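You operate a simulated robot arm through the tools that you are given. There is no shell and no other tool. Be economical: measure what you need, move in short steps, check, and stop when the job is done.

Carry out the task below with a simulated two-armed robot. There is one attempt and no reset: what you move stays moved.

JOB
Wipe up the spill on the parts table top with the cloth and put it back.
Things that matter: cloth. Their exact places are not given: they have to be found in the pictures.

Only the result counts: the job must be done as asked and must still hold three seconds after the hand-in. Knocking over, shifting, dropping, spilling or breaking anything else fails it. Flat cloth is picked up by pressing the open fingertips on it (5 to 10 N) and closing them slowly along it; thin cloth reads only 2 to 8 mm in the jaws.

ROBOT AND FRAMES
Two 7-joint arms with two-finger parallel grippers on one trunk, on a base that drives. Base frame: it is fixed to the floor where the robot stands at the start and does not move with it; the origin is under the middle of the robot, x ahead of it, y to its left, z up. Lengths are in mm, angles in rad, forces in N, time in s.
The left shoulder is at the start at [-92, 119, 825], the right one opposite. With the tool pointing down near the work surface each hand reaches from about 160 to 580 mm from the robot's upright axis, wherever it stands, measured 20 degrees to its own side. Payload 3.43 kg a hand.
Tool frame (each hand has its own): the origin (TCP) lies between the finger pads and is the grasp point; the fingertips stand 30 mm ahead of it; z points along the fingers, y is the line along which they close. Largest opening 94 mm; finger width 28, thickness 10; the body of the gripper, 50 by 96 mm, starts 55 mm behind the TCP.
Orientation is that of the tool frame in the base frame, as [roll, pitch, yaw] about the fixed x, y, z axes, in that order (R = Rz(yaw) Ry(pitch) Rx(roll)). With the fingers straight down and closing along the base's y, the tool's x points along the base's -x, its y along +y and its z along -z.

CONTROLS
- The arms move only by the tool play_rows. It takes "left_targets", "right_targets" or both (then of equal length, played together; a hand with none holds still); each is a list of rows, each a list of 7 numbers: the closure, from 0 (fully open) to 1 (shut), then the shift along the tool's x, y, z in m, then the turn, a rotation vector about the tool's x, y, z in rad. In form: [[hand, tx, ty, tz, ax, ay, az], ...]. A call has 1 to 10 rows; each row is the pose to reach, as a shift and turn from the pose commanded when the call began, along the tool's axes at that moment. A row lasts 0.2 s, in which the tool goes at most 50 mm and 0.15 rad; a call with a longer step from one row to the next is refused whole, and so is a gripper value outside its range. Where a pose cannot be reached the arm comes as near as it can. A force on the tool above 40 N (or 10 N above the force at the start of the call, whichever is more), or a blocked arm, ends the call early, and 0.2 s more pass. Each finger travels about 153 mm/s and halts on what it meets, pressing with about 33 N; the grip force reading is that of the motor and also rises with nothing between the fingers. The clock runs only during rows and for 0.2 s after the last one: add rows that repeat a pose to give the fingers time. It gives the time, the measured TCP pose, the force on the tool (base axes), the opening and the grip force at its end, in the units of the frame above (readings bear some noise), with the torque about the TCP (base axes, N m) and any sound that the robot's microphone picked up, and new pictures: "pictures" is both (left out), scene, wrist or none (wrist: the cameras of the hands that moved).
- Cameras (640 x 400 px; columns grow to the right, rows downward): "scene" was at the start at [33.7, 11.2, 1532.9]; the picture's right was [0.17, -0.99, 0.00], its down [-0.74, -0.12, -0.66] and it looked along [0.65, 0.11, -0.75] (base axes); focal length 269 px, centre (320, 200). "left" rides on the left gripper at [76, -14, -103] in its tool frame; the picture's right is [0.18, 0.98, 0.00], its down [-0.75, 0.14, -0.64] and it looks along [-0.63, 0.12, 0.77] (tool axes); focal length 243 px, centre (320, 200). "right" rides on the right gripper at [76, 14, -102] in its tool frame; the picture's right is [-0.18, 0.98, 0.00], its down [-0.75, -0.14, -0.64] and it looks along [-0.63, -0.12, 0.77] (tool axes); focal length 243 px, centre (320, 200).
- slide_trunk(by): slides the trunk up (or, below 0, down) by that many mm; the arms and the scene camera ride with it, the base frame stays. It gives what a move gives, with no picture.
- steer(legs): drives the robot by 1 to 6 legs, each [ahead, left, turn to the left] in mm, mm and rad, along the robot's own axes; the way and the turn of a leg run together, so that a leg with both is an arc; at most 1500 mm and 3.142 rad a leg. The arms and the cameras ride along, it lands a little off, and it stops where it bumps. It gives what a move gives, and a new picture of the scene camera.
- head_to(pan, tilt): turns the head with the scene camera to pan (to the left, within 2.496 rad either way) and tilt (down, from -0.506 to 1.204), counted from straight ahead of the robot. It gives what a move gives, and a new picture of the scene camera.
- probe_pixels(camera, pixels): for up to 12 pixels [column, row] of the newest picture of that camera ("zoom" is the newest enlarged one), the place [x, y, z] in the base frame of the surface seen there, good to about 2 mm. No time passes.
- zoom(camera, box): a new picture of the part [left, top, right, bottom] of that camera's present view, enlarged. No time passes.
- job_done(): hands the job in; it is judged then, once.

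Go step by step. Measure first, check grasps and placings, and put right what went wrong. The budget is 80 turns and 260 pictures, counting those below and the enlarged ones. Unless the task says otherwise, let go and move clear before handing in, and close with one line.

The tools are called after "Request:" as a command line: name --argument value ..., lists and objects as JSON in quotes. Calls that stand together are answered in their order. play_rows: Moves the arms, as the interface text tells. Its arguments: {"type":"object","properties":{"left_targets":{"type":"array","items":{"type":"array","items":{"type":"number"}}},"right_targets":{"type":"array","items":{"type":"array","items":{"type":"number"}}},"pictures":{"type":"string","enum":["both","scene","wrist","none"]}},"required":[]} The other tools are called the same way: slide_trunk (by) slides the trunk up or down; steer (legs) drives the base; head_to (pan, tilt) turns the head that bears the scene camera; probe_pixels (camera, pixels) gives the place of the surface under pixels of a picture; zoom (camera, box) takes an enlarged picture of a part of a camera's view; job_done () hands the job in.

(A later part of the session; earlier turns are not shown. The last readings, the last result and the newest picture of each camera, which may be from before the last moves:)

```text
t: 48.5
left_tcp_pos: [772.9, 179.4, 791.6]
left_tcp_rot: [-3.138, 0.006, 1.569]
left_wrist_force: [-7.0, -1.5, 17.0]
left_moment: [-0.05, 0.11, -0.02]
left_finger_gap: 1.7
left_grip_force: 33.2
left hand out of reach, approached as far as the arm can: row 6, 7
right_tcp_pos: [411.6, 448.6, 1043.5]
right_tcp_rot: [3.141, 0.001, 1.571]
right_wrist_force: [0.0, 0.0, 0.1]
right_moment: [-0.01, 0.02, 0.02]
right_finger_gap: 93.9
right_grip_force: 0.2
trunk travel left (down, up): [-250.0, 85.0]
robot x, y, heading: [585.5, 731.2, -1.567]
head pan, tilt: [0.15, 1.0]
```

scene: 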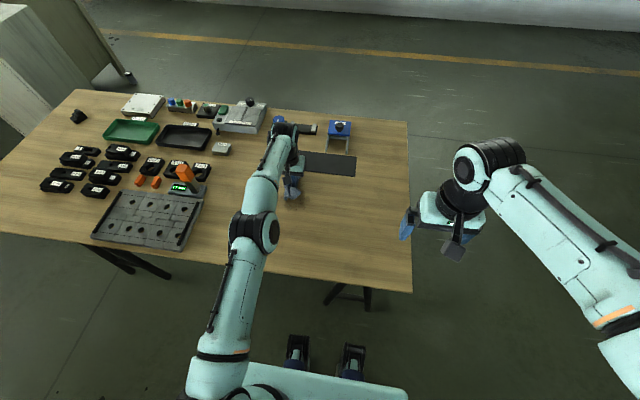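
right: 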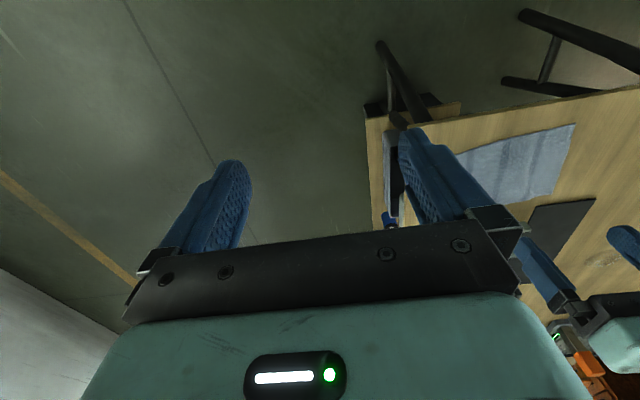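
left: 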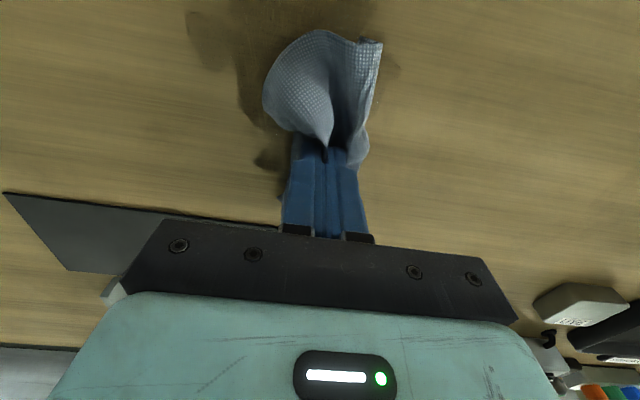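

I'm at the reach limit at y≈179, and the cloth trails on the near side. I'll stroke back and forth over the rest.

Request:
play_rows --left_targets '[[1, 0.02, 0, 0, 0, 0, 0], [1, 0.04, 0, 0, 0, 0, 0], [1, 0.06, 0, 0, 0, 0, 0], [1, 0.085, 0, 0, 0, 0, 0], [1, 0.085, -0.025, 0, 0, 0, 0], [1, 0.085, -0.05, 0, 0, 0, 0], [1, 0.06, -0.05, 0, 0, 0, 0], [1, 0.04, -0.05, 0, 0, 0, 0], [1, 0.02, -0.05, 0, 0, 0, 0], [1, 0.01, -0.05, 0, 0, 0, 0]]'

```text
t: 50.6
left_tcp_pos: [725.2, 188.4, 791.0]
left_tcp_rot: [-3.141, 0.002, 1.571]
left_wrist_force: [0.5, 3.5, 7.6]
left_moment: [0.12, -0.03, 0.03]
left_finger_gap: 2.0
left_grip_force: 32.8
right_tcp_pos: [411.7, 448.3, 1043.7]
right_tcp_rot: [3.141, -0.002, 1.573]
right_wrist_force: [0.2, 0.2, -0.3]
right_moment: [-0.01, 0.0, 0.0]
right_finger_gap: 93.8
right_grip_force: 0.1
trunk travel left (down, up): [-250.0, 85.0]
robot x, y, heading: [584.2, 734.5, -1.574]
head pan, tilt: [0.15, 1.0]
```

scene: 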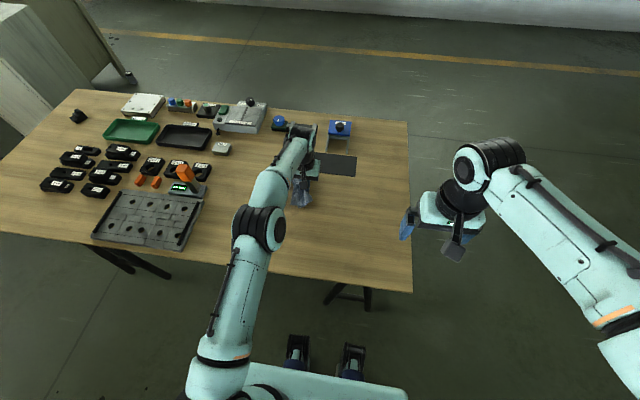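
left: 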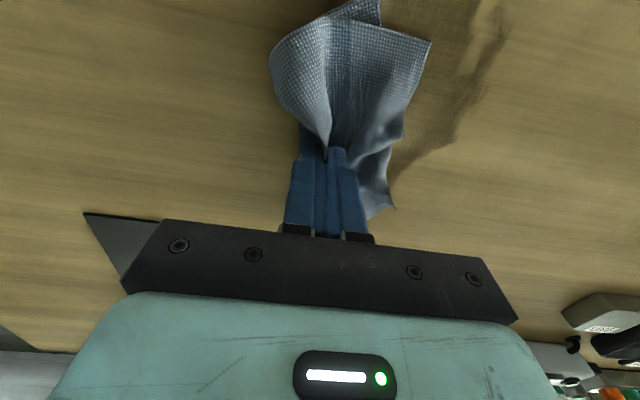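

Some dark patches remain at left view (400–500, 0–170). I'll lift and look at the whole area.

Request:
play_rows --left_targets '[[1, 0, 0, -0.04, 0, 0, 0], [1, 0.03, -0.03, -0.08, 0, 0, 0], [1, 0.07, -0.07, -0.12, 0, 0, 0], [1, 0.11, -0.1, -0.16, 0, 0, 0], [1, 0.12, -0.12, -0.16, 0, 0, 0], [1, 0.12, -0.12, -0.16, 0, 0, 0]]'

Request:
zoom --camera "scene" --box '[230, 140, 410, 280]'

```text
refused: row 2 steps farther than a row can; nothing moved
```

```text
2.86 times, centred on (320, 210) of scene
```

zoom: 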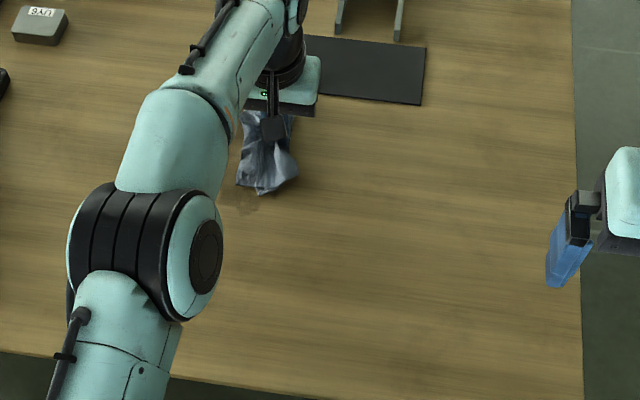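

Request:
play_rows --left_targets '[[1, 0, 0, -0.04, 0, 0, 0], [1, 0.02, -0.02, -0.075, 0, 0, 0], [1, 0.04, -0.04, -0.11, 0, 0, 0], [1, 0.06, -0.06, -0.145, 0, 0, 0], [1, 0.08, -0.09, -0.16, 0, 0, 0], [1, 0.1, -0.12, -0.16, 0, 0, 0], [1, 0.1, -0.12, -0.16, 0, 0, 0]]'

Request:
zoom --camera "scene" --box '[230, 140, 410, 280]'

Request:
zoom --camera "left" --box '[240, 20, 640, 270]'

```text
t: 52.2
left_tcp_pos: [605.0, 289.0, 950.3]
left_tcp_rot: [-3.141, 0.0, 1.572]
left_wrist_force: [0.1, -0.4, -0.1]
left_moment: [-0.02, 0.0, 0.02]
left_finger_gap: 2.0
left_grip_force: 32.9
right_tcp_pos: [413.1, 447.6, 1043.1]
right_tcp_rot: [3.142, -0.001, 1.572]
right_wrist_force: [-0.7, -0.2, 0.5]
right_moment: [0.02, 0.03, -0.01]
right_finger_gap: 94.1
right_grip_force: 0.1
trunk travel left (down, up): [-250.0, 85.0]
robot x, y, heading: [583.6, 730.3, -1.573]
head pan, tilt: [0.15, 1.0]
```

scene: 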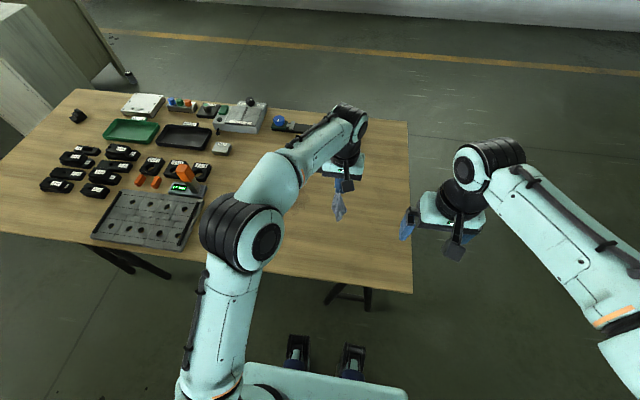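
left: 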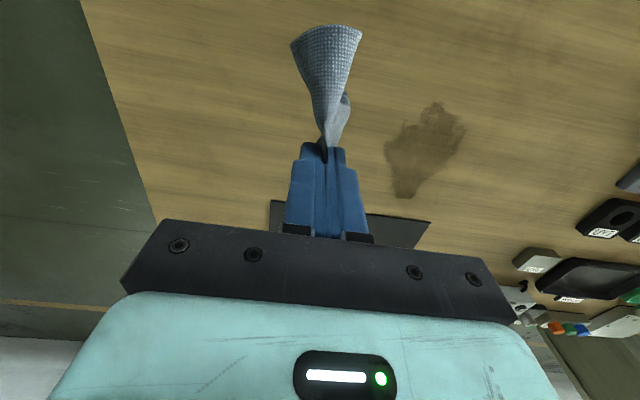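

```text
2.86 times, centred on (320, 210) of scene
```

zoom: 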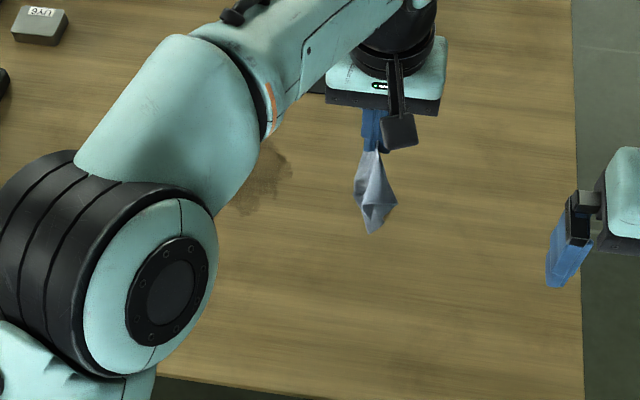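

```text
1.60 times, centred on (440, 145) of left
```

zoom: 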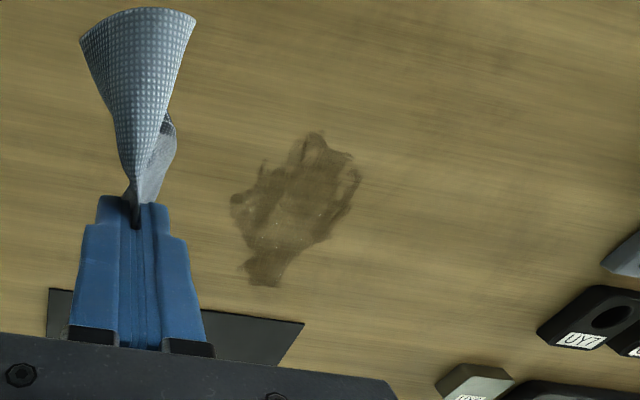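

The spill has smeared and thinned but isn't gone. I'll measure its present outline.

Request:
probe_pixels --camera "zoom" --pixels '[[312, 133], [360, 175], [348, 210], [320, 240], [262, 285], [245, 235], [232, 200], [265, 165], [295, 200]]'

Request:
zoom --camera "left" --box '[370, 90, 480, 210]'

```text
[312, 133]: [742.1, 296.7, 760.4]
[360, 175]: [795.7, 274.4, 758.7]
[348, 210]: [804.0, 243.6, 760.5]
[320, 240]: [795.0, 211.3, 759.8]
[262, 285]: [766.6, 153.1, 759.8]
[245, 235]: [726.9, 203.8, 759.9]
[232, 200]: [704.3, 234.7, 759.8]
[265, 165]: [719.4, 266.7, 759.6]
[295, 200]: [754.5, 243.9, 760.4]
```

```text
3.33 times, centred on (425, 150) of left
```

zoom: 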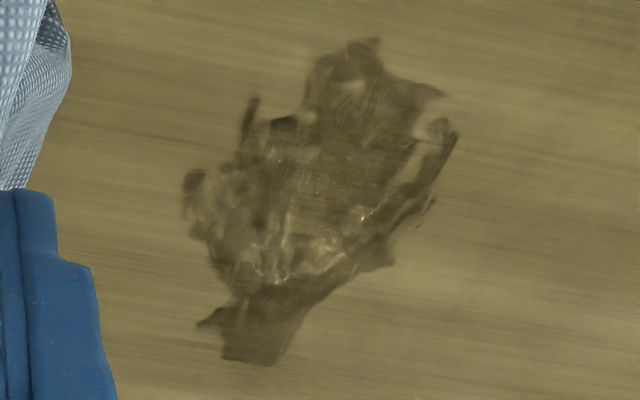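

The smear spans x 704–804, y 153–297. I'll drive 15 mm closer, then approach its far end so I can pull the cloth over it towards me.

Request:
steer --legs '[[15, 0, 0]]'

Request:
play_rows --left_targets '[[1, -0.02, 0.035, 0.01, 0, 0, 0], [1, -0.04, 0.07, 0.03, 0, 0, 0], [1, -0.06, 0.105, 0.05, 0, 0, 0], [1, -0.08, 0.135, 0.07, 0, 0, 0], [1, -0.1, 0.16, 0.085, 0, 0, 0], [1, -0.118, 0.16, 0.11, 0, 0, 0], [1, -0.118, 0.16, 0.13, 0, 0, 0], [1, -0.118, 0.16, 0.145, 0, 0, 0], [1, -0.118, 0.16, 0.145, 0, 0, 0]]'

```text
t: 53.0
left_tcp_pos: [604.0, 273.7, 949.4]
left_tcp_rot: [3.141, 0.002, 1.57]
left_wrist_force: [-0.1, 0.2, 0.1]
left_moment: [-0.01, 0.03, -0.01]
left_finger_gap: 2.1
left_grip_force: 32.9
right_tcp_pos: [412.2, 433.8, 1042.6]
right_tcp_rot: [-3.142, 0.001, 1.57]
right_wrist_force: [-0.5, -1.0, 0.2]
right_moment: [0.02, -0.03, -0.02]
right_finger_gap: 94.0
right_grip_force: 0.0
trunk travel left (down, up): [-250.0, 85.0]
robot x, y, heading: [587.7, 721.3, -1.57]
head pan, tilt: [0.15, 1.0]
```

scene: 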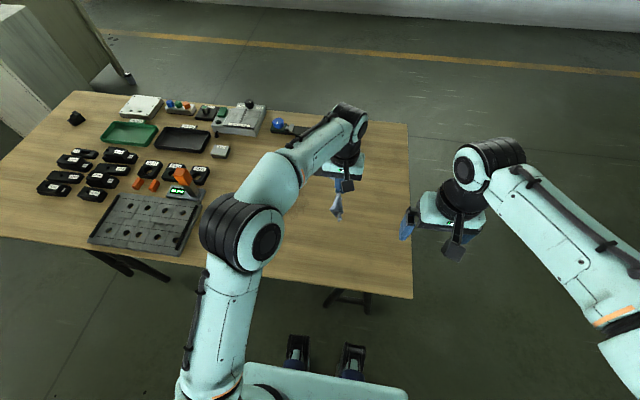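

```text
t: 55.0
left_tcp_pos: [762.0, 165.9, 805.9]
left_tcp_rot: [-3.141, 0.001, 1.572]
left_wrist_force: [-0.3, 0.8, 0.3]
left_moment: [0.03, -0.01, 0.02]
left_finger_gap: 1.7
left_grip_force: 32.6
left hand out of reach, approached as far as the arm can: row 6, 7, 8, 9
right_tcp_pos: [411.6, 434.0, 1042.5]
right_tcp_rot: [3.141, 0.0, 1.571]
right_wrist_force: [-1.0, 0.1, -0.8]
right_moment: [0.0, 0.01, 0.01]
right_finger_gap: 94.3
right_grip_force: 0.2
trunk travel left (down, up): [-250.0, 85.0]
robot x, y, heading: [584.0, 715.4, -1.57]
head pan, tilt: [0.15, 1.0]
```

scene: 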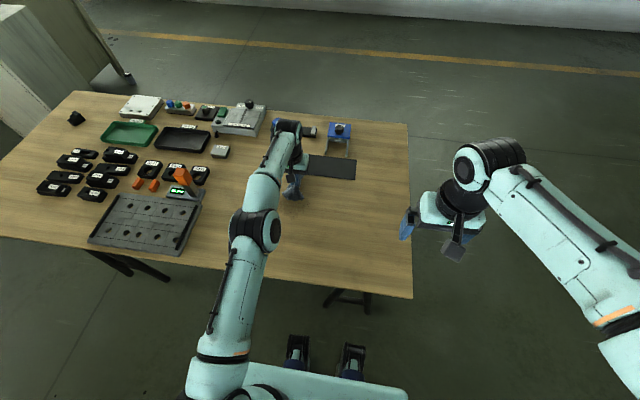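
left: 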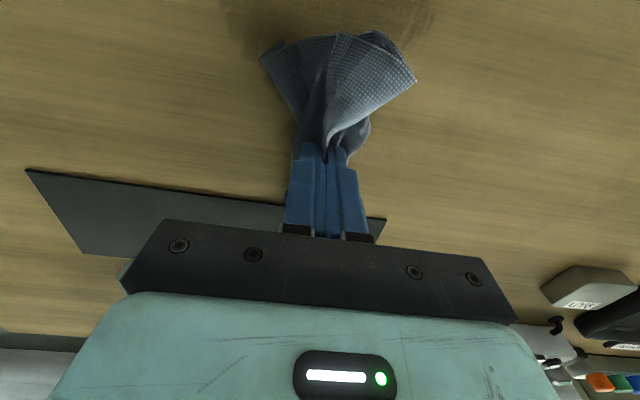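

I'm at the far end of the smear. I'll tilt the fingers forward a little, press, and pull the cloth slowly towards me.

Request:
play_rows --left_targets '[[1, 0, 0, 0, 0, -0.12, 0], [1, -0.005, 0, 0.008, 0, -0.2, 0], [1, -0.005, 0, 0.015, 0, -0.2, 0], [1, 0.015, 0, 0.0155, 0, -0.2, 0], [1, 0.035, 0, 0.0155, 0, -0.2, 0], [1, 0.055, 0, 0.0155, 0, -0.2, 0], [1, 0.075, 0, 0.0155, 0, -0.2, 0], [1, 0.095, 0, 0.0155, 0, -0.2, 0], [1, 0.115, 0, 0.0155, 0, -0.2, 0], [1, 0.135, 0, 0.0155, 0, -0.2, 0]]'

```text
t: 57.0
left_tcp_pos: [762.3, 272.6, 793.1]
left_tcp_rot: [-3.139, 0.223, 1.572]
left_wrist_force: [-1.4, 2.9, 8.2]
left_moment: [0.14, -0.01, 0.03]
left_finger_gap: 2.2
left_grip_force: 32.9
right_tcp_pos: [412.8, 433.5, 1042.3]
right_tcp_rot: [-3.141, 0.0, 1.572]
right_wrist_force: [0.2, 0.3, -0.5]
right_moment: [-0.02, -0.02, -0.03]
right_finger_gap: 94.1
right_grip_force: 0.1
trunk travel left (down, up): [-250.0, 85.0]
robot x, y, heading: [584.6, 719.9, -1.569]
head pan, tilt: [0.15, 1.0]
stopped in row 10 (left hand): the force on the tool passed its limit at 42 N (the readings are from after the stop); the commanded pose is now the measured one
```

scene: 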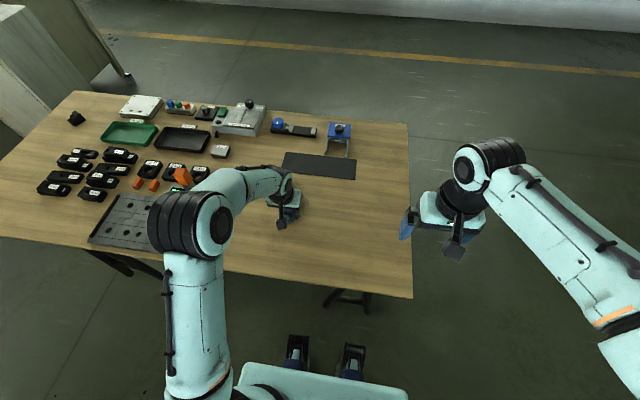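
left: 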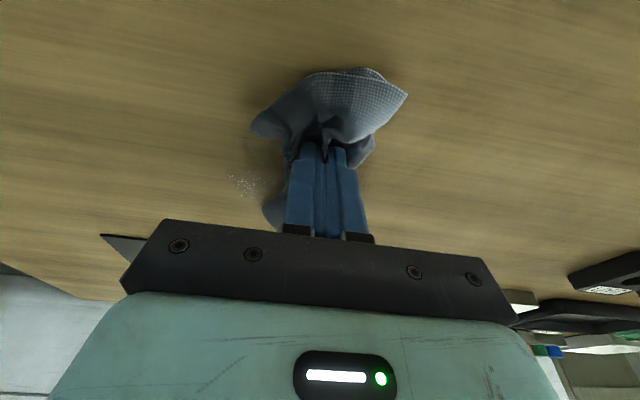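

The swept band looks much cleaner. I'll lift clear and inspect.

Request:
play_rows --left_targets '[[1, 0, 0, -0.035, 0, 0, 0], [1, 0, -0.02, -0.07, 0, 0.1, 0], [1, 0, -0.05, -0.1, 0, 0.2, 0], [1, 0, -0.09, -0.12, 0, 0.22, 0], [1, 0, -0.13, -0.13, 0, 0.22, 0], [1, 0, -0.16, -0.13, 0, 0.22, 0], [1, 0, -0.16, -0.13, 0, 0.22, 0]]' --pictures "wrist"

Request:
zoom --camera "left" --box '[360, 60, 560, 220]'

```text
t: 58.6
left_tcp_pos: [601.6, 301.9, 919.2]
left_tcp_rot: [-3.138, -0.001, 1.574]
left_wrist_force: [-0.1, 0.8, 0.1]
left_moment: [0.03, 0.05, 0.0]
left_finger_gap: 2.2
left_grip_force: 33.3
right_tcp_pos: [413.0, 433.1, 1043.8]
right_tcp_rot: [-3.141, 0.0, 1.571]
right_wrist_force: [0.1, -0.9, -0.4]
right_moment: [0.0, 0.0, -0.03]
right_finger_gap: 93.8
right_grip_force: 0.1
trunk travel left (down, up): [-250.0, 85.0]
robot x, y, heading: [589.5, 721.5, -1.57]
head pan, tilt: [0.15, 1.0]
```

left: 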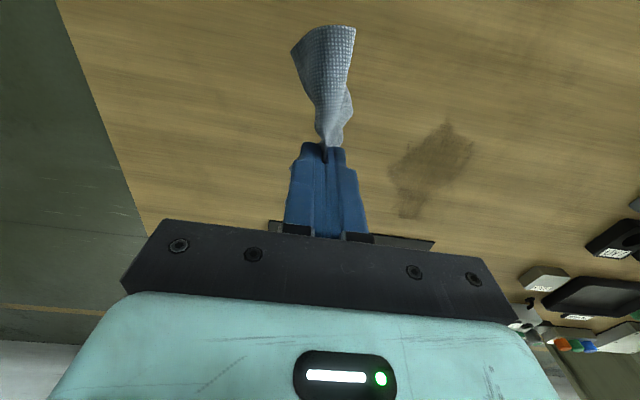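

```text
2.50 times, centred on (460, 140) of left
```

zoom: 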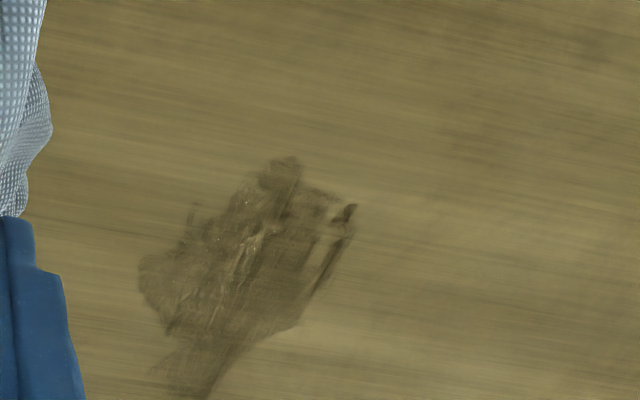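

It's fading: each pass removes liquid. I'll continue with denser passes, returning to the spill's left-far side.

Request:
play_rows --left_targets '[[1, -0.02, 0.03, 0.02, 0, 0, 0], [1, -0.045, 0.06, 0.04, 0, 0, 0], [1, -0.07, 0.09, 0.06, 0, 0, 0], [1, -0.095, 0.11, 0.085, 0, 0, 0], [1, -0.117, 0.115, 0.11, 0, 0, 0], [1, -0.117, 0.115, 0.127, 0, 0, 0], [1, -0.117, 0.115, 0.1285, 0, 0, 0], [1, -0.087, 0.115, 0.129, 0, 0, 0], [1, -0.057, 0.115, 0.129, 0, 0, 0], [1, -0.027, 0.115, 0.129, 0, 0, 0]]' --pictures "none"

Request:
play_rows --left_targets '[[1, 0, 0.015, 0, 0, 0, 0], [1, -0.03, 0.015, 0, 0, 0, 0], [1, -0.06, 0.015, 0, 0, 0, 0], [1, -0.09, 0.015, 0, 0, 0, 0], [1, -0.1, 0.035, 0, 0, 0, 0], [1, -0.075, 0.035, 0, 0, 0, 0], [1, -0.05, 0.035, 0, 0, 0, 0], [1, -0.025, 0.035, 0, 0, 0, 0], [1, 0, 0.035, 0, 0, 0, 0], [1, 0, 0.055, 0, 0, 0, 0]]' --pictures "wrist"

```text
t: 60.8
left_tcp_pos: [716.4, 274.6, 793.1]
left_tcp_rot: [-3.14, 0.002, 1.57]
left_wrist_force: [-0.1, -3.7, 10.6]
left_moment: [-0.19, 0.0, 0.05]
left_finger_gap: 2.2
left_grip_force: 33.4
right_tcp_pos: [411.9, 433.5, 1042.7]
right_tcp_rot: [-3.141, 0.001, 1.571]
right_wrist_force: [0.5, -0.3, 0.3]
right_moment: [0.01, 0.03, 0.01]
right_finger_gap: 93.8
right_grip_force: 0.1
trunk travel left (down, up): [-250.0, 85.0]
robot x, y, heading: [587.9, 721.7, -1.57]
head pan, tilt: [0.15, 1.0]
```

```text
t: 63.0
left_tcp_pos: [770.6, 274.8, 792.1]
left_tcp_rot: [-3.139, 0.002, 1.573]
left_wrist_force: [-3.1, 0.5, 4.9]
left_moment: [-0.01, 0.1, 0.02]
left_finger_gap: 1.6
left_grip_force: 33.0
right_tcp_pos: [413.7, 433.0, 1043.7]
right_tcp_rot: [-3.141, 0.0, 1.571]
right_wrist_force: [0.8, 1.2, 0.4]
right_moment: [0.02, 0.0, -0.02]
right_finger_gap: 94.0
right_grip_force: 0.2
trunk travel left (down, up): [-250.0, 85.0]
robot x, y, heading: [587.8, 719.2, -1.571]
head pan, tilt: [0.15, 1.0]
```

left: 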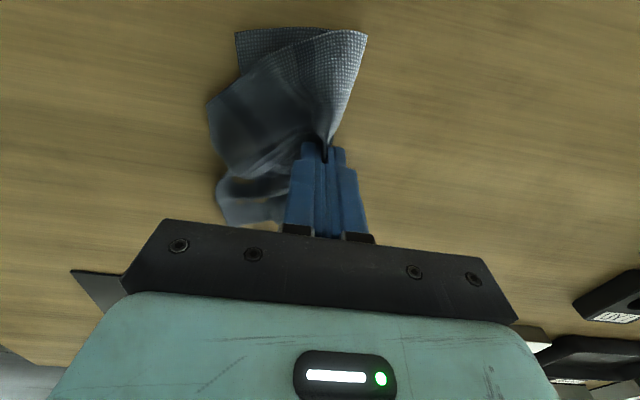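

Pressing lightly and nothing dark is visible outside the cloth. I'll continue zigzagging on the far-x side and back.

Request:
play_rows --left_targets '[[1, -0.03, 0, 0.0005, 0, 0, 0], [1, -0.06, 0, 0.0005, 0, 0, 0], [1, -0.09, 0, 0.0005, 0, 0, 0], [1, -0.09, 0.015, 0.0005, 0, 0, 0], [1, -0.06, 0.015, 0.0005, 0, 0, 0], [1, -0.03, 0.015, 0.0005, 0, 0, 0], [1, 0, 0.015, 0.0005, 0, 0, 0], [1, -0.02, -0.01, 0.0005, 0, 0, 0], [1, -0.05, -0.01, 0.0005, 0, 0, 0], [1, -0.08, -0.01, 0.0005, 0, 0, 0]]' --pictures "none"

Request:
play_rows --left_targets '[[1, -0.02, -0.01, 0, 0, 0, 0], [1, 0.01, -0.01, 0, 0, 0, 0], [1, 0.04, -0.015, 0, 0, 0, 0], [1, 0.07, -0.015, 0, 0, 0, 0], [1, 0.09, -0.02, 0, 0, 0, 0], [1, 0.09, -0.04, -0.03, 0, 0, 0], [1, 0.1, -0.08, -0.06, 0, 0, 0], [1, 0.11, -0.11, -0.09, 0, 0, 0], [1, 0.11, -0.14, -0.12, 0, 0, 0], [1, 0.11, -0.16, -0.13, 0, 0, 0]]' --pictures "wrist"

Request:
zoom --camera "left" --box '[360, 60, 560, 220]'

```text
t: 65.2
left_tcp_pos: [764.5, 198.8, 792.1]
left_tcp_rot: [-3.141, 0.003, 1.571]
left_wrist_force: [0.7, 5.1, 15.9]
left_moment: [0.04, 0.16, -0.02]
left_finger_gap: 1.8
left_grip_force: 33.2
right_tcp_pos: [412.1, 434.5, 1043.4]
right_tcp_rot: [3.141, 0.002, 1.571]
right_wrist_force: [0.0, -0.8, 0.6]
right_moment: [-0.01, 0.0, 0.01]
right_finger_gap: 93.9
right_grip_force: 0.1
trunk travel left (down, up): [-250.0, 85.0]
robot x, y, heading: [589.3, 716.6, -1.567]
head pan, tilt: [0.15, 1.0]
```

```text
refused: row 7 steps farther than a row can; nothing moved
```

```text
2.50 times, centred on (460, 140) of left
```

zoom: 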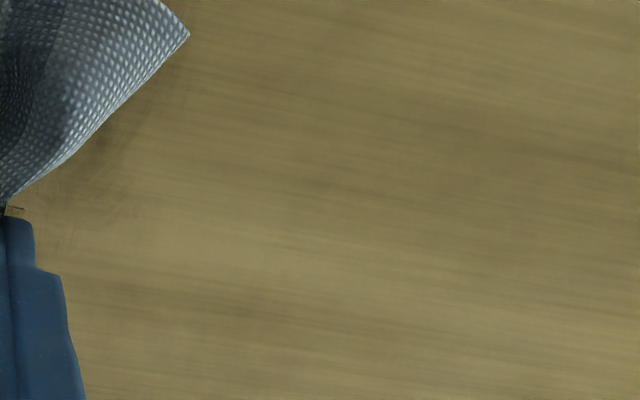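

Request:
play_rows --left_targets '[[1, 0.03, -0.01, 0, 0, 0, 0], [1, 0.06, -0.015, 0, 0, 0, 0], [1, 0.09, -0.02, 0, 0, 0, 0], [1, 0.09, -0.03, -0.04, 0, 0, 0], [1, 0.1, -0.06, -0.07, 0, 0, 0], [1, 0.11, -0.09, -0.1, 0, 0, 0], [1, 0.11, -0.13, -0.12, 0, 0, 0], [1, 0.11, -0.165, -0.13, 0, 0, 0], [1, 0.11, -0.165, -0.13, 0, 0, 0]]' --pictures "wrist"

Request:
zoom --camera "left" --box '[360, 60, 560, 220]'

```text
t: 67.2
left_tcp_pos: [599.2, 301.6, 919.1]
left_tcp_rot: [-3.14, -0.004, 1.572]
left_wrist_force: [0.4, 0.0, 0.4]
left_moment: [-0.02, 0.03, 0.03]
left_finger_gap: 1.5
left_grip_force: 32.6
right_tcp_pos: [413.3, 433.6, 1042.7]
right_tcp_rot: [3.141, 0.001, 1.571]
right_wrist_force: [-0.3, -0.3, -0.1]
right_moment: [-0.01, 0.0, 0.0]
right_finger_gap: 94.2
right_grip_force: 0.1
trunk travel left (down, up): [-250.0, 85.0]
robot x, y, heading: [586.7, 714.6, -1.573]
head pan, tilt: [0.15, 1.0]
```

left: 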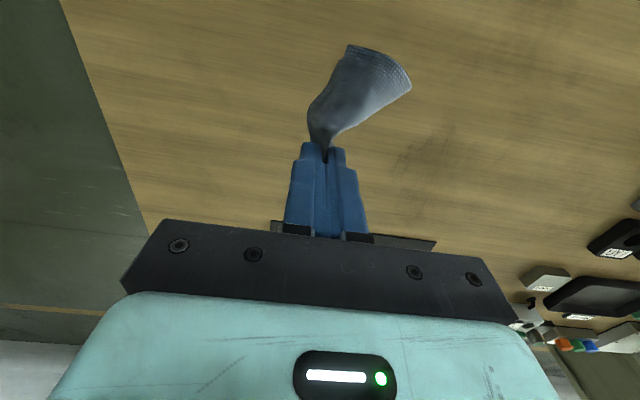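

```text
2.50 times, centred on (460, 140) of left
```

zoom: 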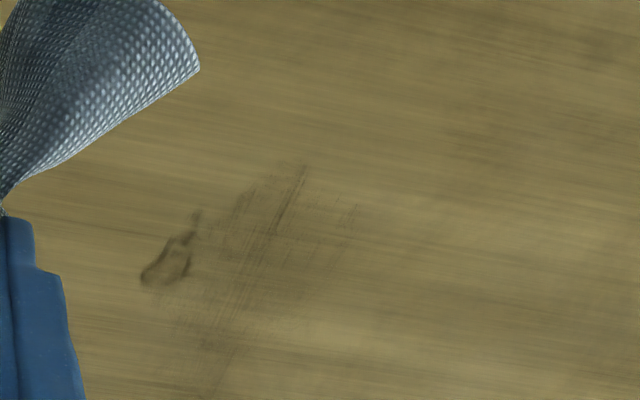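

Nearly gone: faint streaks around zoom (170,265) and (285,200). I'll locate them for targeted strokes.

Request:
probe_pixels --camera "zoom" --pixels '[[145, 280], [185, 240], [197, 212], [303, 170], [355, 205], [275, 230], [230, 330], [210, 390], [300, 310]]'

```text
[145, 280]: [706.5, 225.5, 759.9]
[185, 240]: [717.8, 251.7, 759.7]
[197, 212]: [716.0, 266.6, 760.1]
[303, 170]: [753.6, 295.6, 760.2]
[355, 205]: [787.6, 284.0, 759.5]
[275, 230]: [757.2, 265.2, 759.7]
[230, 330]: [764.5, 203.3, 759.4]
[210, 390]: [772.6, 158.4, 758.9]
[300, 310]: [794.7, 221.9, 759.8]
```

Request:
play_rows --left_targets '[[1, -0.02, 0.03, 0.03, 0, 0, 0], [1, -0.05, 0.06, 0.055, 0, 0, 0], [1, -0.08, 0.09, 0.08, 0, 0, 0], [1, -0.1, 0.102, 0.11, 0, 0, 0], [1, -0.1, 0.102, 0.128, 0, 0, 0], [1, -0.1, 0.102, 0.129, 0, 0, 0], [1, -0.075, 0.106, 0.129, 0, 0, 0], [1, -0.05, 0.112, 0.129, 0, 0, 0], [1, -0.025, 0.115, 0.129, 0, 0, 0], [1, -0.01, 0.12, 0.129, 0, 0, 0]]' --pictures "none"

Request:
play_rows --left_targets '[[1, -0.02, 0.0, 0, 0, 0, 0], [1, -0.045, -0.005, 0, 0, 0, 0], [1, -0.07, -0.01, 0, 0, 0, 0], [1, -0.07, 0.01, 0, 0, 0, 0], [1, -0.04, 0.01, 0, 0, 0, 0], [1, -0.01, 0.01, 0, 0, 0, 0], [1, 0.01, 0.025, 0, 0, 0, 0], [1, -0.02, 0.025, 0, 0, 0, 0], [1, -0.05, 0.025, 0, 0, 0, 0], [1, -0.08, 0.025, 0, 0, 0, 0]]' --pictures "none"

Request:
play_rows --left_targets '[[1, -0.03, 0.015, 0.0003, 0, 0, 0], [1, 0, 0.015, 0.0003, 0, 0, 0], [1, 0.03, 0.015, 0.0003, 0, 0, 0], [1, 0.06, 0.015, 0.0003, 0, 0, 0], [1, 0.09, 0.015, 0.0003, 0, 0, 0], [1, 0.09, 0.035, 0.0003, 0, 0, 0], [1, 0.06, 0.035, 0.0003, 0, 0, 0], [1, 0.03, 0.035, 0.0003, 0, 0, 0], [1, 0, 0.035, 0.0003, 0, 0, 0], [1, -0.03, 0.035, 0.0003, 0, 0, 0]]' --pictures "wrist"

```text
t: 69.4
left_tcp_pos: [717.6, 292.5, 792.5]
left_tcp_rot: [-3.14, 0.003, 1.572]
left_wrist_force: [-1.8, -5.7, 16.6]
left_moment: [-0.18, 0.12, 0.06]
left_finger_gap: 2.1
left_grip_force: 33.4
right_tcp_pos: [412.9, 434.2, 1044.1]
right_tcp_rot: [3.141, 0.0, 1.571]
right_wrist_force: [0.4, -0.6, -0.2]
right_moment: [-0.03, -0.01, -0.01]
right_finger_gap: 94.0
right_grip_force: 0.2
trunk travel left (down, up): [-250.0, 85.0]
robot x, y, heading: [586.0, 714.8, -1.569]
head pan, tilt: [0.15, 1.0]
```

```text
t: 71.6
left_tcp_pos: [742.0, 214.8, 791.5]
left_tcp_rot: [-3.14, 0.002, 1.573]
left_wrist_force: [0.1, 8.4, 25.5]
left_moment: [0.43, 0.03, 0.01]
left_finger_gap: 1.7
left_grip_force: 33.4
right_tcp_pos: [412.3, 434.9, 1043.2]
right_tcp_rot: [3.141, 0.001, 1.571]
right_wrist_force: [-0.2, 0.5, 0.1]
right_moment: [0.0, -0.01, -0.01]
right_finger_gap: 93.9
right_grip_force: 0.1
trunk travel left (down, up): [-250.0, 85.0]
robot x, y, heading: [582.1, 718.1, -1.569]
head pan, tilt: [0.15, 1.0]
```

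```text
t: 73.8
left_tcp_pos: [777.5, 183.1, 791.1]
left_tcp_rot: [3.141, 0.003, 1.576]
left_wrist_force: [0.6, 4.9, 16.6]
left_moment: [0.29, 0.02, -0.02]
left_finger_gap: 1.8
left_grip_force: 32.9
right_tcp_pos: [411.4, 434.0, 1043.7]
right_tcp_rot: [-3.141, 0.002, 1.569]
right_wrist_force: [-0.4, 0.3, 0.3]
right_moment: [-0.05, -0.02, 0.0]
right_finger_gap: 94.0
right_grip_force: 0.0
trunk travel left (down, up): [-250.0, 85.0]
robot x, y, heading: [582.2, 718.7, -1.57]
head pan, tilt: [0.15, 1.0]
```

left: 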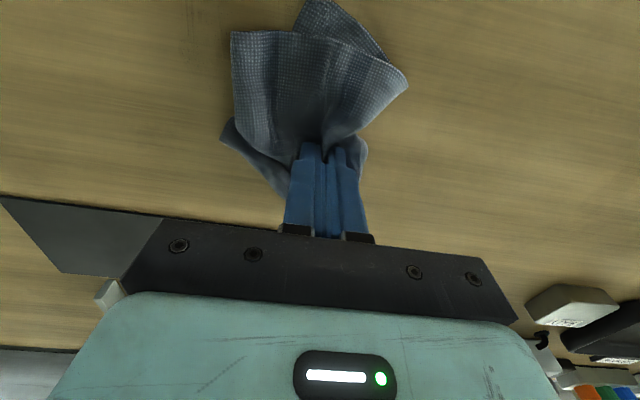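

Looks clean around the cloth. One more pull from the far end back, then lift away and inspect.

Request:
play_rows --left_targets '[[1, -0.018, -0.01, 0, 0, 0, 0], [1, 0.01, -0.012, 0, 0, 0, 0], [1, 0.04, -0.014, 0, 0, 0, 0], [1, 0.07, -0.016, 0, 0, 0, 0], [1, 0.1, -0.02, 0, 0, 0, 0], [1, 0.12, -0.02, 0, 0, 0, 0]]' --pictures "none"

Request:
play_rows --left_targets '[[1, 0, -0.005, -0.04, 0, 0, 0], [1, 0, -0.035, -0.07, 0, 0, 0], [1, 0, -0.07, -0.1, 0, 0, 0], [1, 0, -0.11, -0.12, 0, 0, 0], [1, 0, -0.15, -0.13, 0, 0, 0], [1, 0, -0.16, -0.13, 0, 0, 0], [1, 0, -0.16, -0.13, 0, 0, 0]]' --pictures "wrist"

Request:
zoom --camera "left" --box '[360, 60, 560, 220]'

```text
t: 75.2
left_tcp_pos: [756.0, 304.1, 791.9]
left_tcp_rot: [-3.14, 0.008, 1.574]
left_wrist_force: [-0.1, -9.0, 23.1]
left_moment: [-0.07, 0.05, 0.05]
left_finger_gap: 2.0
left_grip_force: 32.4
right_tcp_pos: [412.0, 434.3, 1043.7]
right_tcp_rot: [-3.141, 0.0, 1.571]
right_wrist_force: [-0.4, 0.3, -0.3]
right_moment: [-0.02, 0.02, 0.0]
right_finger_gap: 94.4
right_grip_force: 0.0
trunk travel left (down, up): [-250.0, 85.0]
robot x, y, heading: [585.2, 716.7, -1.571]
head pan, tilt: [0.15, 1.0]
```

```text
t: 76.8
left_tcp_pos: [595.9, 304.6, 918.8]
left_tcp_rot: [-3.141, 0.001, 1.572]
left_wrist_force: [-0.1, 0.6, 0.3]
left_moment: [0.01, 0.02, 0.02]
left_finger_gap: 2.0
left_grip_force: 32.6
right_tcp_pos: [413.1, 432.8, 1043.0]
right_tcp_rot: [3.14, -0.001, 1.571]
right_wrist_force: [-0.9, 0.6, -0.7]
right_moment: [0.01, -0.02, -0.03]
right_finger_gap: 94.1
right_grip_force: 0.0
trunk travel left (down, up): [-250.0, 85.0]
robot x, y, heading: [588.7, 719.5, -1.57]
head pan, tilt: [0.15, 1.0]
```

left: 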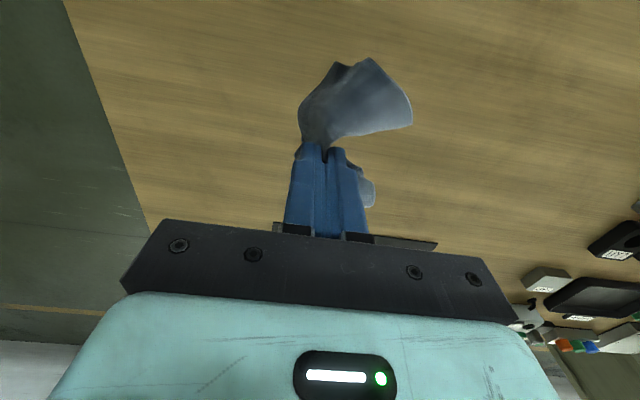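

```text
2.50 times, centred on (460, 140) of left
```

zoom: 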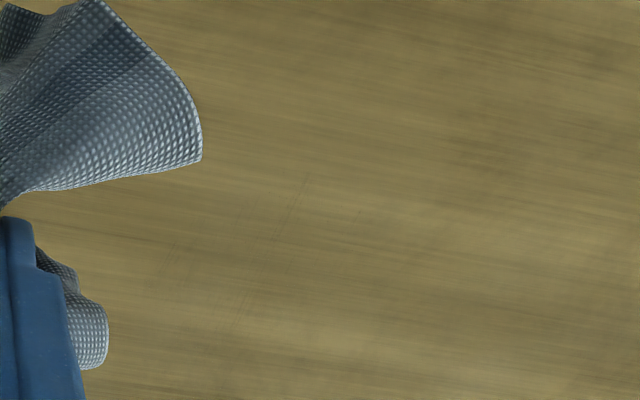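

Only hairline traces are left, at zoom (290,210) and (175,250). One more quick pass over both lanes.

Request:
play_rows --left_targets '[[1, -0.02, 0.03, 0.03, 0, 0, 0], [1, -0.05, 0.06, 0.055, 0, 0, 0], [1, -0.08, 0.09, 0.08, 0, 0, 0], [1, -0.1, 0.115, 0.11, 0, 0, 0], [1, -0.1, 0.118, 0.128, 0, 0, 0], [1, -0.1, 0.118, 0.129, 0, 0, 0], [1, -0.07, 0.118, 0.129, 0, 0, 0], [1, -0.04, 0.12, 0.129, 0, 0, 0], [1, -0.01, 0.122, 0.129, 0, 0, 0], [1, -0.01, 0.14, 0.129, 0, 0, 0]]' --pictures "none"

Request:
play_rows --left_targets '[[1, -0.03, 0.005, 0, 0, 0, 0], [1, -0.06, 0.005, 0, 0, 0, 0], [1, -0.09, 0.01, 0, 0, 0, 0], [1, -0.09, 0.025, 0, 0, 0, 0], [1, -0.06, 0.025, 0, 0, 0, 0], [1, -0.03, 0.025, 0, 0, 0, 0], [1, 0.0, 0.025, 0, 0, 0, 0], [1, 0, 0.045, 0, 0, 0, 0], [1, -0.03, 0.045, 0, 0, 0, 0], [1, -0.06, 0.04, 0, 0, 0, 0]]' --pictures "none"

Request:
play_rows --left_targets '[[1, 0.02, -0.005, 0, 0, 0, 0], [1, 0.05, -0.01, 0, 0, 0, 0], [1, 0.07, -0.01, 0, 0, 0, 0], [1, 0.07, -0.015, -0.04, 0, 0, 0], [1, 0.07, -0.045, -0.07, 0, 0, 0], [1, 0.07, -0.08, -0.1, 0, 0, 0], [1, 0.07, -0.12, -0.12, 0, 0, 0], [1, 0.07, -0.16, -0.13, 0, 0, 0], [1, 0.07, -0.18, -0.14, 0, 0, 0], [1, 0.07, -0.18, -0.14, 0, 0, 0]]' --pictures "wrist"

Request:
zoom --camera "left" --box '[360, 60, 560, 220]'

```text
t: 79.0
left_tcp_pos: [736.7, 294.4, 790.6]
left_tcp_rot: [-3.137, 0.001, 1.571]
left_wrist_force: [-6.2, 0.2, 16.5]
left_moment: [-0.01, 0.25, 0.03]
left_finger_gap: 2.0
left_grip_force: 32.9
right_tcp_pos: [411.7, 435.0, 1044.0]
right_tcp_rot: [3.14, 0.002, 1.571]
right_wrist_force: [-0.4, 0.2, 0.4]
right_moment: [-0.01, 0.0, -0.01]
right_finger_gap: 94.0
right_grip_force: 0.0
trunk travel left (down, up): [-250.0, 85.0]
robot x, y, heading: [585.7, 718.5, -1.571]
head pan, tilt: [0.15, 1.0]
```

```text
t: 81.2
left_tcp_pos: [778.3, 234.8, 792.7]
left_tcp_rot: [-3.141, -0.002, 1.572]
left_wrist_force: [0.2, 2.3, 3.8]
left_moment: [0.03, 0.02, -0.01]
left_finger_gap: 2.3
left_grip_force: 32.8
right_tcp_pos: [412.8, 433.0, 1043.1]
right_tcp_rot: [3.14, 0.0, 1.572]
right_wrist_force: [0.5, 0.2, -0.2]
right_moment: [-0.02, 0.02, 0.0]
right_finger_gap: 94.2
right_grip_force: 0.0
trunk travel left (down, up): [-250.0, 85.0]
robot x, y, heading: [584.8, 719.5, -1.57]
head pan, tilt: [0.15, 1.0]
```

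```text
t: 83.4
left_tcp_pos: [596.8, 300.3, 932.2]
left_tcp_rot: [-3.141, 0.002, 1.572]
left_wrist_force: [0.3, 0.5, 0.3]
left_moment: [0.0, -0.02, 0.03]
left_finger_gap: 2.1
left_grip_force: 33.1
right_tcp_pos: [413.1, 432.8, 1042.8]
right_tcp_rot: [-3.14, 0.0, 1.57]
right_wrist_force: [0.9, 0.7, 0.3]
right_moment: [0.01, -0.03, 0.0]
right_finger_gap: 94.0
right_grip_force: 0.1
trunk travel left (down, up): [-250.0, 85.0]
robot x, y, heading: [583.7, 719.5, -1.57]
head pan, tilt: [0.15, 1.0]
```

left: 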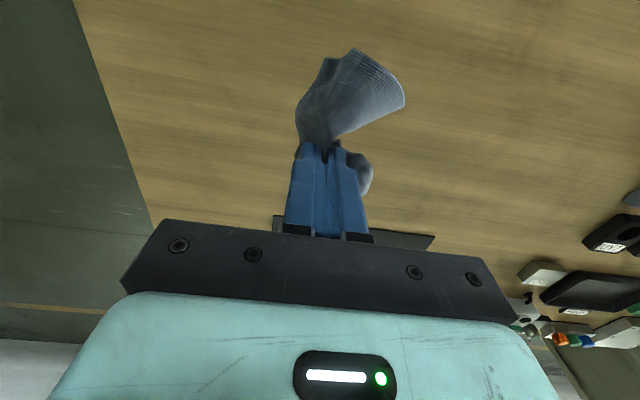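

```text
2.50 times, centred on (460, 140) of left
```

zoom: 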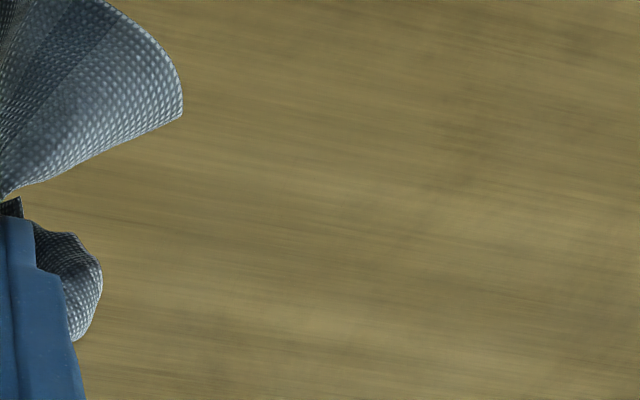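

The table is clean. I'll raise the cloth and drive back to the pick-up stance.

Request:
play_rows --left_targets '[[1, 0.02, 0, -0.03, 0, 0, 0], [1, 0.04, 0, -0.06, 0, 0, 0], [1, 0.04, 0, -0.06, 0, 0, 0]]' --pictures "none"

Request:
steer --legs '[[-340, 0, 0], [0, 0, 1.57], [-690, 0, 0], [0, -1205, 0]]'

```text
t: 84.2
left_tcp_pos: [598.0, 343.3, 992.5]
left_tcp_rot: [-3.141, 0.0, 1.572]
left_wrist_force: [-0.4, -0.5, 0.8]
left_moment: [0.03, -0.03, -0.01]
left_finger_gap: 2.1
left_grip_force: 33.1
right_tcp_pos: [412.2, 432.0, 1042.7]
right_tcp_rot: [3.141, 0.0, 1.571]
right_wrist_force: [0.7, 0.4, 0.1]
right_moment: [0.0, 0.03, -0.05]
right_finger_gap: 93.9
right_grip_force: 0.1
trunk travel left (down, up): [-250.0, 85.0]
robot x, y, heading: [584.5, 718.4, -1.568]
head pan, tilt: [0.15, 1.0]
```

```text
t: 104.3
left_tcp_pos: [266.9, -138.1, 992.0]
left_tcp_rot: [3.142, 0.001, -3.127]
left_wrist_force: [0.2, 0.1, -0.1]
left_moment: [0.0, 0.01, -0.02]
left_finger_gap: 2.1
left_grip_force: 33.1
right_tcp_pos: [178.5, -323.4, 1041.9]
right_tcp_rot: [-3.14, -0.001, -3.129]
right_wrist_force: [0.4, -0.6, -0.7]
right_moment: [0.0, -0.01, 0.04]
right_finger_gap: 93.8
right_grip_force: 0.0
trunk travel left (down, up): [-250.0, 85.0]
robot x, y, heading: [-108.8, -152.2, 0.012]
head pan, tilt: [0.15, 1.0]
```

scene: 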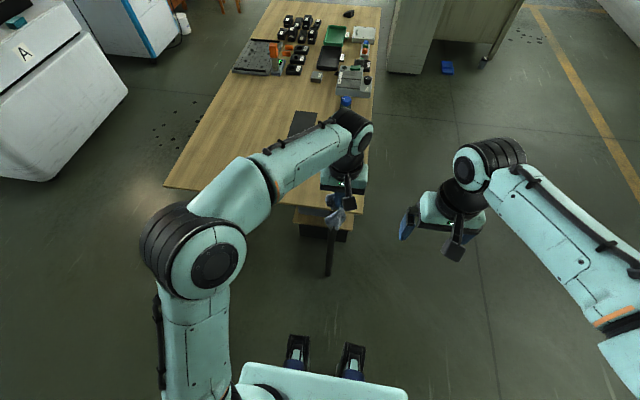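

Request:
steer --legs '[[107, 0, -0.015]]'

Request:
play_rows --left_targets '[[1, -0.03, 0.02, 0, 0, 0, 0], [1, -0.06, 0.045, 0.01, 0, 0, 0], [1, -0.09, 0.07, 0.03, 0, 0, 0], [1, -0.105, 0.083, 0.06, 0, 0, 0], [1, -0.105, 0.083, 0.09, 0, 0, 0], [1, -0.105, 0.083, 0.09, 0, 0, 0]]'

```text
t: 105.5
left_tcp_pos: [370.0, -143.2, 991.7]
left_tcp_rot: [-3.139, -0.002, 3.14]
left_wrist_force: [1.1, -0.1, -0.9]
left_moment: [0.01, 0.0, 0.0]
left_finger_gap: 2.1
left_grip_force: 32.9
right_tcp_pos: [281.3, -328.1, 1042.8]
right_tcp_rot: [-3.141, 0.001, 3.141]
right_wrist_force: [-0.1, -0.6, 0.6]
right_moment: [0.01, 0.0, 0.03]
right_finger_gap: 93.7
right_grip_force: 0.1
trunk travel left (down, up): [-250.0, 85.0]
robot x, y, heading: [-3.1, -153.3, -0.005]
head pan, tilt: [0.15, 1.0]
```

scene: 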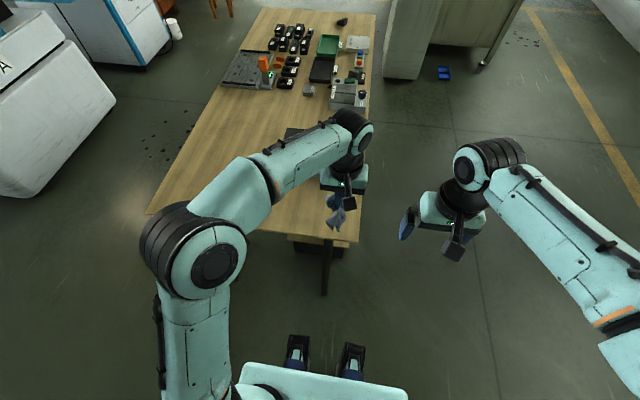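

```text
t: 106.9
left_tcp_pos: [474.9, -57.9, 898.5]
left_tcp_rot: [-3.14, 0.001, 3.141]
left_wrist_force: [-0.7, 0.3, 0.0]
left_moment: [0.04, 0.0, 0.0]
left_finger_gap: 2.2
left_grip_force: 33.0
right_tcp_pos: [280.0, -328.9, 1044.1]
right_tcp_rot: [-3.14, -0.001, 3.139]
right_wrist_force: [-0.2, 0.6, 1.0]
right_moment: [0.0, 0.01, 0.01]
right_finger_gap: 94.0
right_grip_force: 0.1
trunk travel left (down, up): [-250.0, 85.0]
robot x, y, heading: [-2.4, -155.0, -0.005]
head pan, tilt: [0.15, 1.0]
```

scene: 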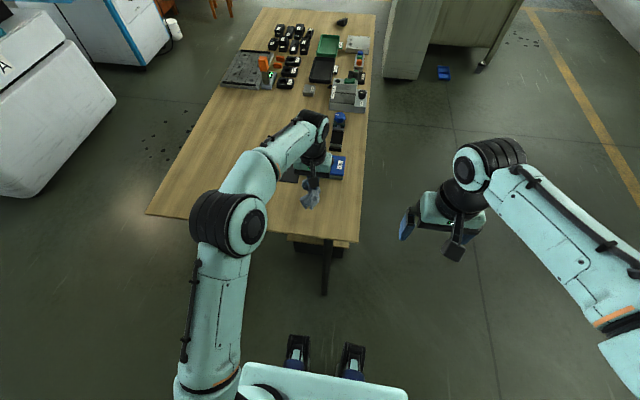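
left: 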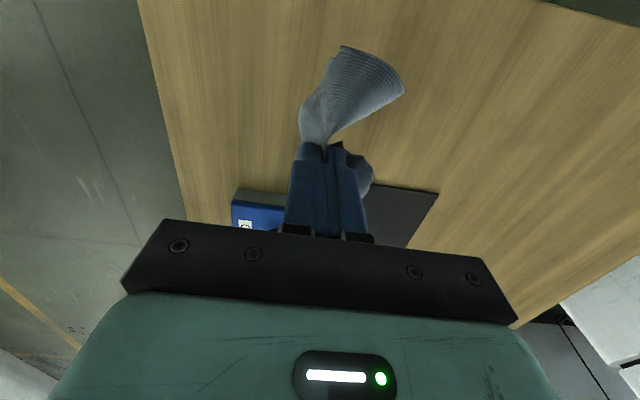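

Now I'll lower the cloth to the table at its old centre.

Request:
play_rows --left_targets '[[1, -0.01, 0, 0.03, 0, 0, 0], [1, -0.012, 0, 0.06, 0, 0, 0], [1, -0.014, 0, 0.085, 0, 0, 0], [1, -0.014, 0, 0.1, 0, 0, 0], [1, -0.014, 0, 0.105, 0, 0, 0], [1, -0.014, 0, 0.105, 0, 0, 0]]'

Request:
zoom --camera "scene" --box '[250, 140, 390, 250]'

```text
t: 108.3
left_tcp_pos: [489.0, -61.2, 796.8]
left_tcp_rot: [-3.14, 0.002, 3.14]
left_wrist_force: [-0.1, -0.8, 0.6]
left_moment: [-0.01, -0.02, -0.04]
left_finger_gap: 2.1
left_grip_force: 33.3
right_tcp_pos: [280.3, -328.5, 1041.8]
right_tcp_rot: [3.141, -0.001, 3.139]
right_wrist_force: [-0.2, 1.7, 0.4]
right_moment: [0.02, 0.0, 0.01]
right_finger_gap: 94.1
right_grip_force: 0.1
trunk travel left (down, up): [-250.0, 85.0]
robot x, y, heading: [-3.8, -156.0, -0.004]
head pan, tilt: [0.15, 1.0]
```

scene: 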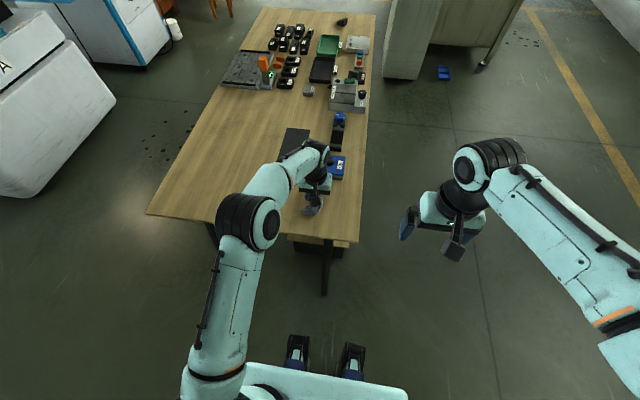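
left: 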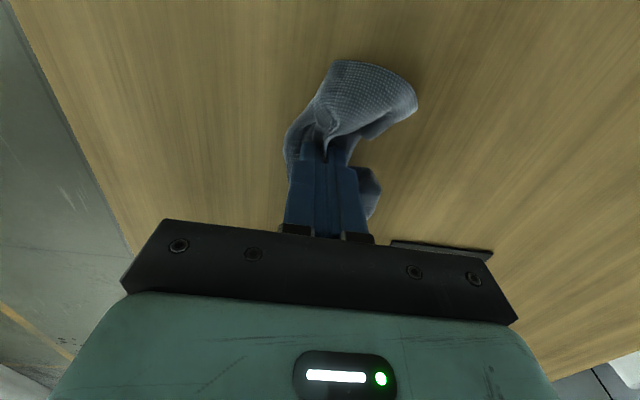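

```text
3.64 times, centred on (320, 195) of scene
```

zoom: 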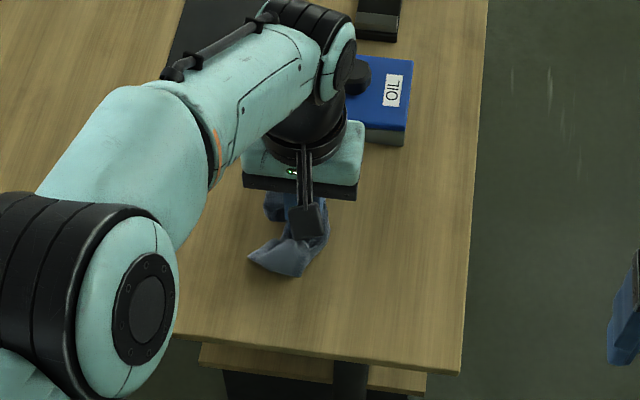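

The cloth is back at the old place. I'll press lightly and open the fingers slowly to spread it.

Request:
play_rows --left_targets '[[1, 0, 0, 0.004, 0, 0, 0], [1, 0, 0, 0.0055, 0, 0, 0], [0.9, 0, 0, 0.0055, 0, 0, 0], [0.8, 0, 0, 0.0055, 0, 0, 0], [0.7, 0, 0, 0.0055, 0, 0, 0], [0.6, 0, 0, 0.0055, 0, 0, 0], [0.5, 0, 0, 0.005, 0, 0, 0], [0.4, 0, 0, 0.005, 0, 0, 0], [0.3, 0, 0, 0.004, 0, 0, 0], [0.3, 0, 0, 0.002, 0, 0, 0]]'

```text
t: 110.5
left_tcp_pos: [489.4, -59.1, 793.3]
left_tcp_rot: [3.14, -0.003, 3.139]
left_wrist_force: [1.5, -3.7, 9.5]
left_moment: [0.18, -0.13, -0.04]
left_finger_gap: 63.5
left_grip_force: 0.1
right_tcp_pos: [279.8, -328.6, 1044.6]
right_tcp_rot: [3.141, 0.0, 3.14]
right_wrist_force: [-0.1, 0.2, 0.2]
right_moment: [-0.01, -0.04, -0.04]
right_finger_gap: 94.0
right_grip_force: 0.1
trunk travel left (down, up): [-250.0, 85.0]
robot x, y, heading: [-5.5, -158.6, -0.004]
head pan, tilt: [0.15, 1.0]
```

scene: 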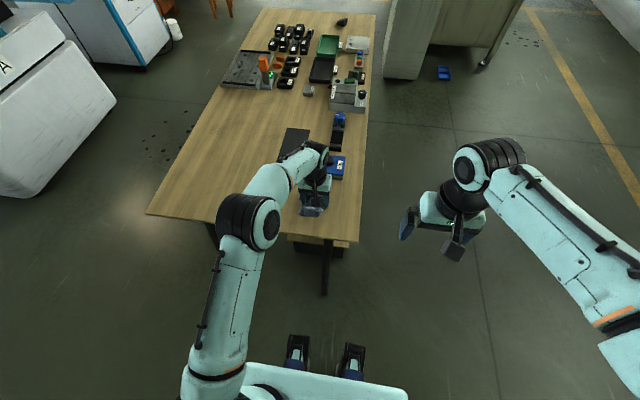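
left: 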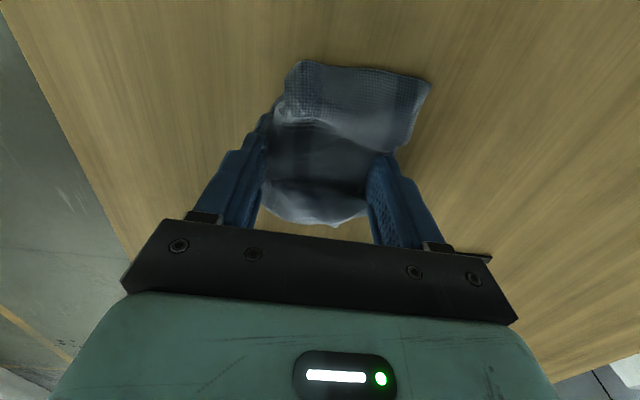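

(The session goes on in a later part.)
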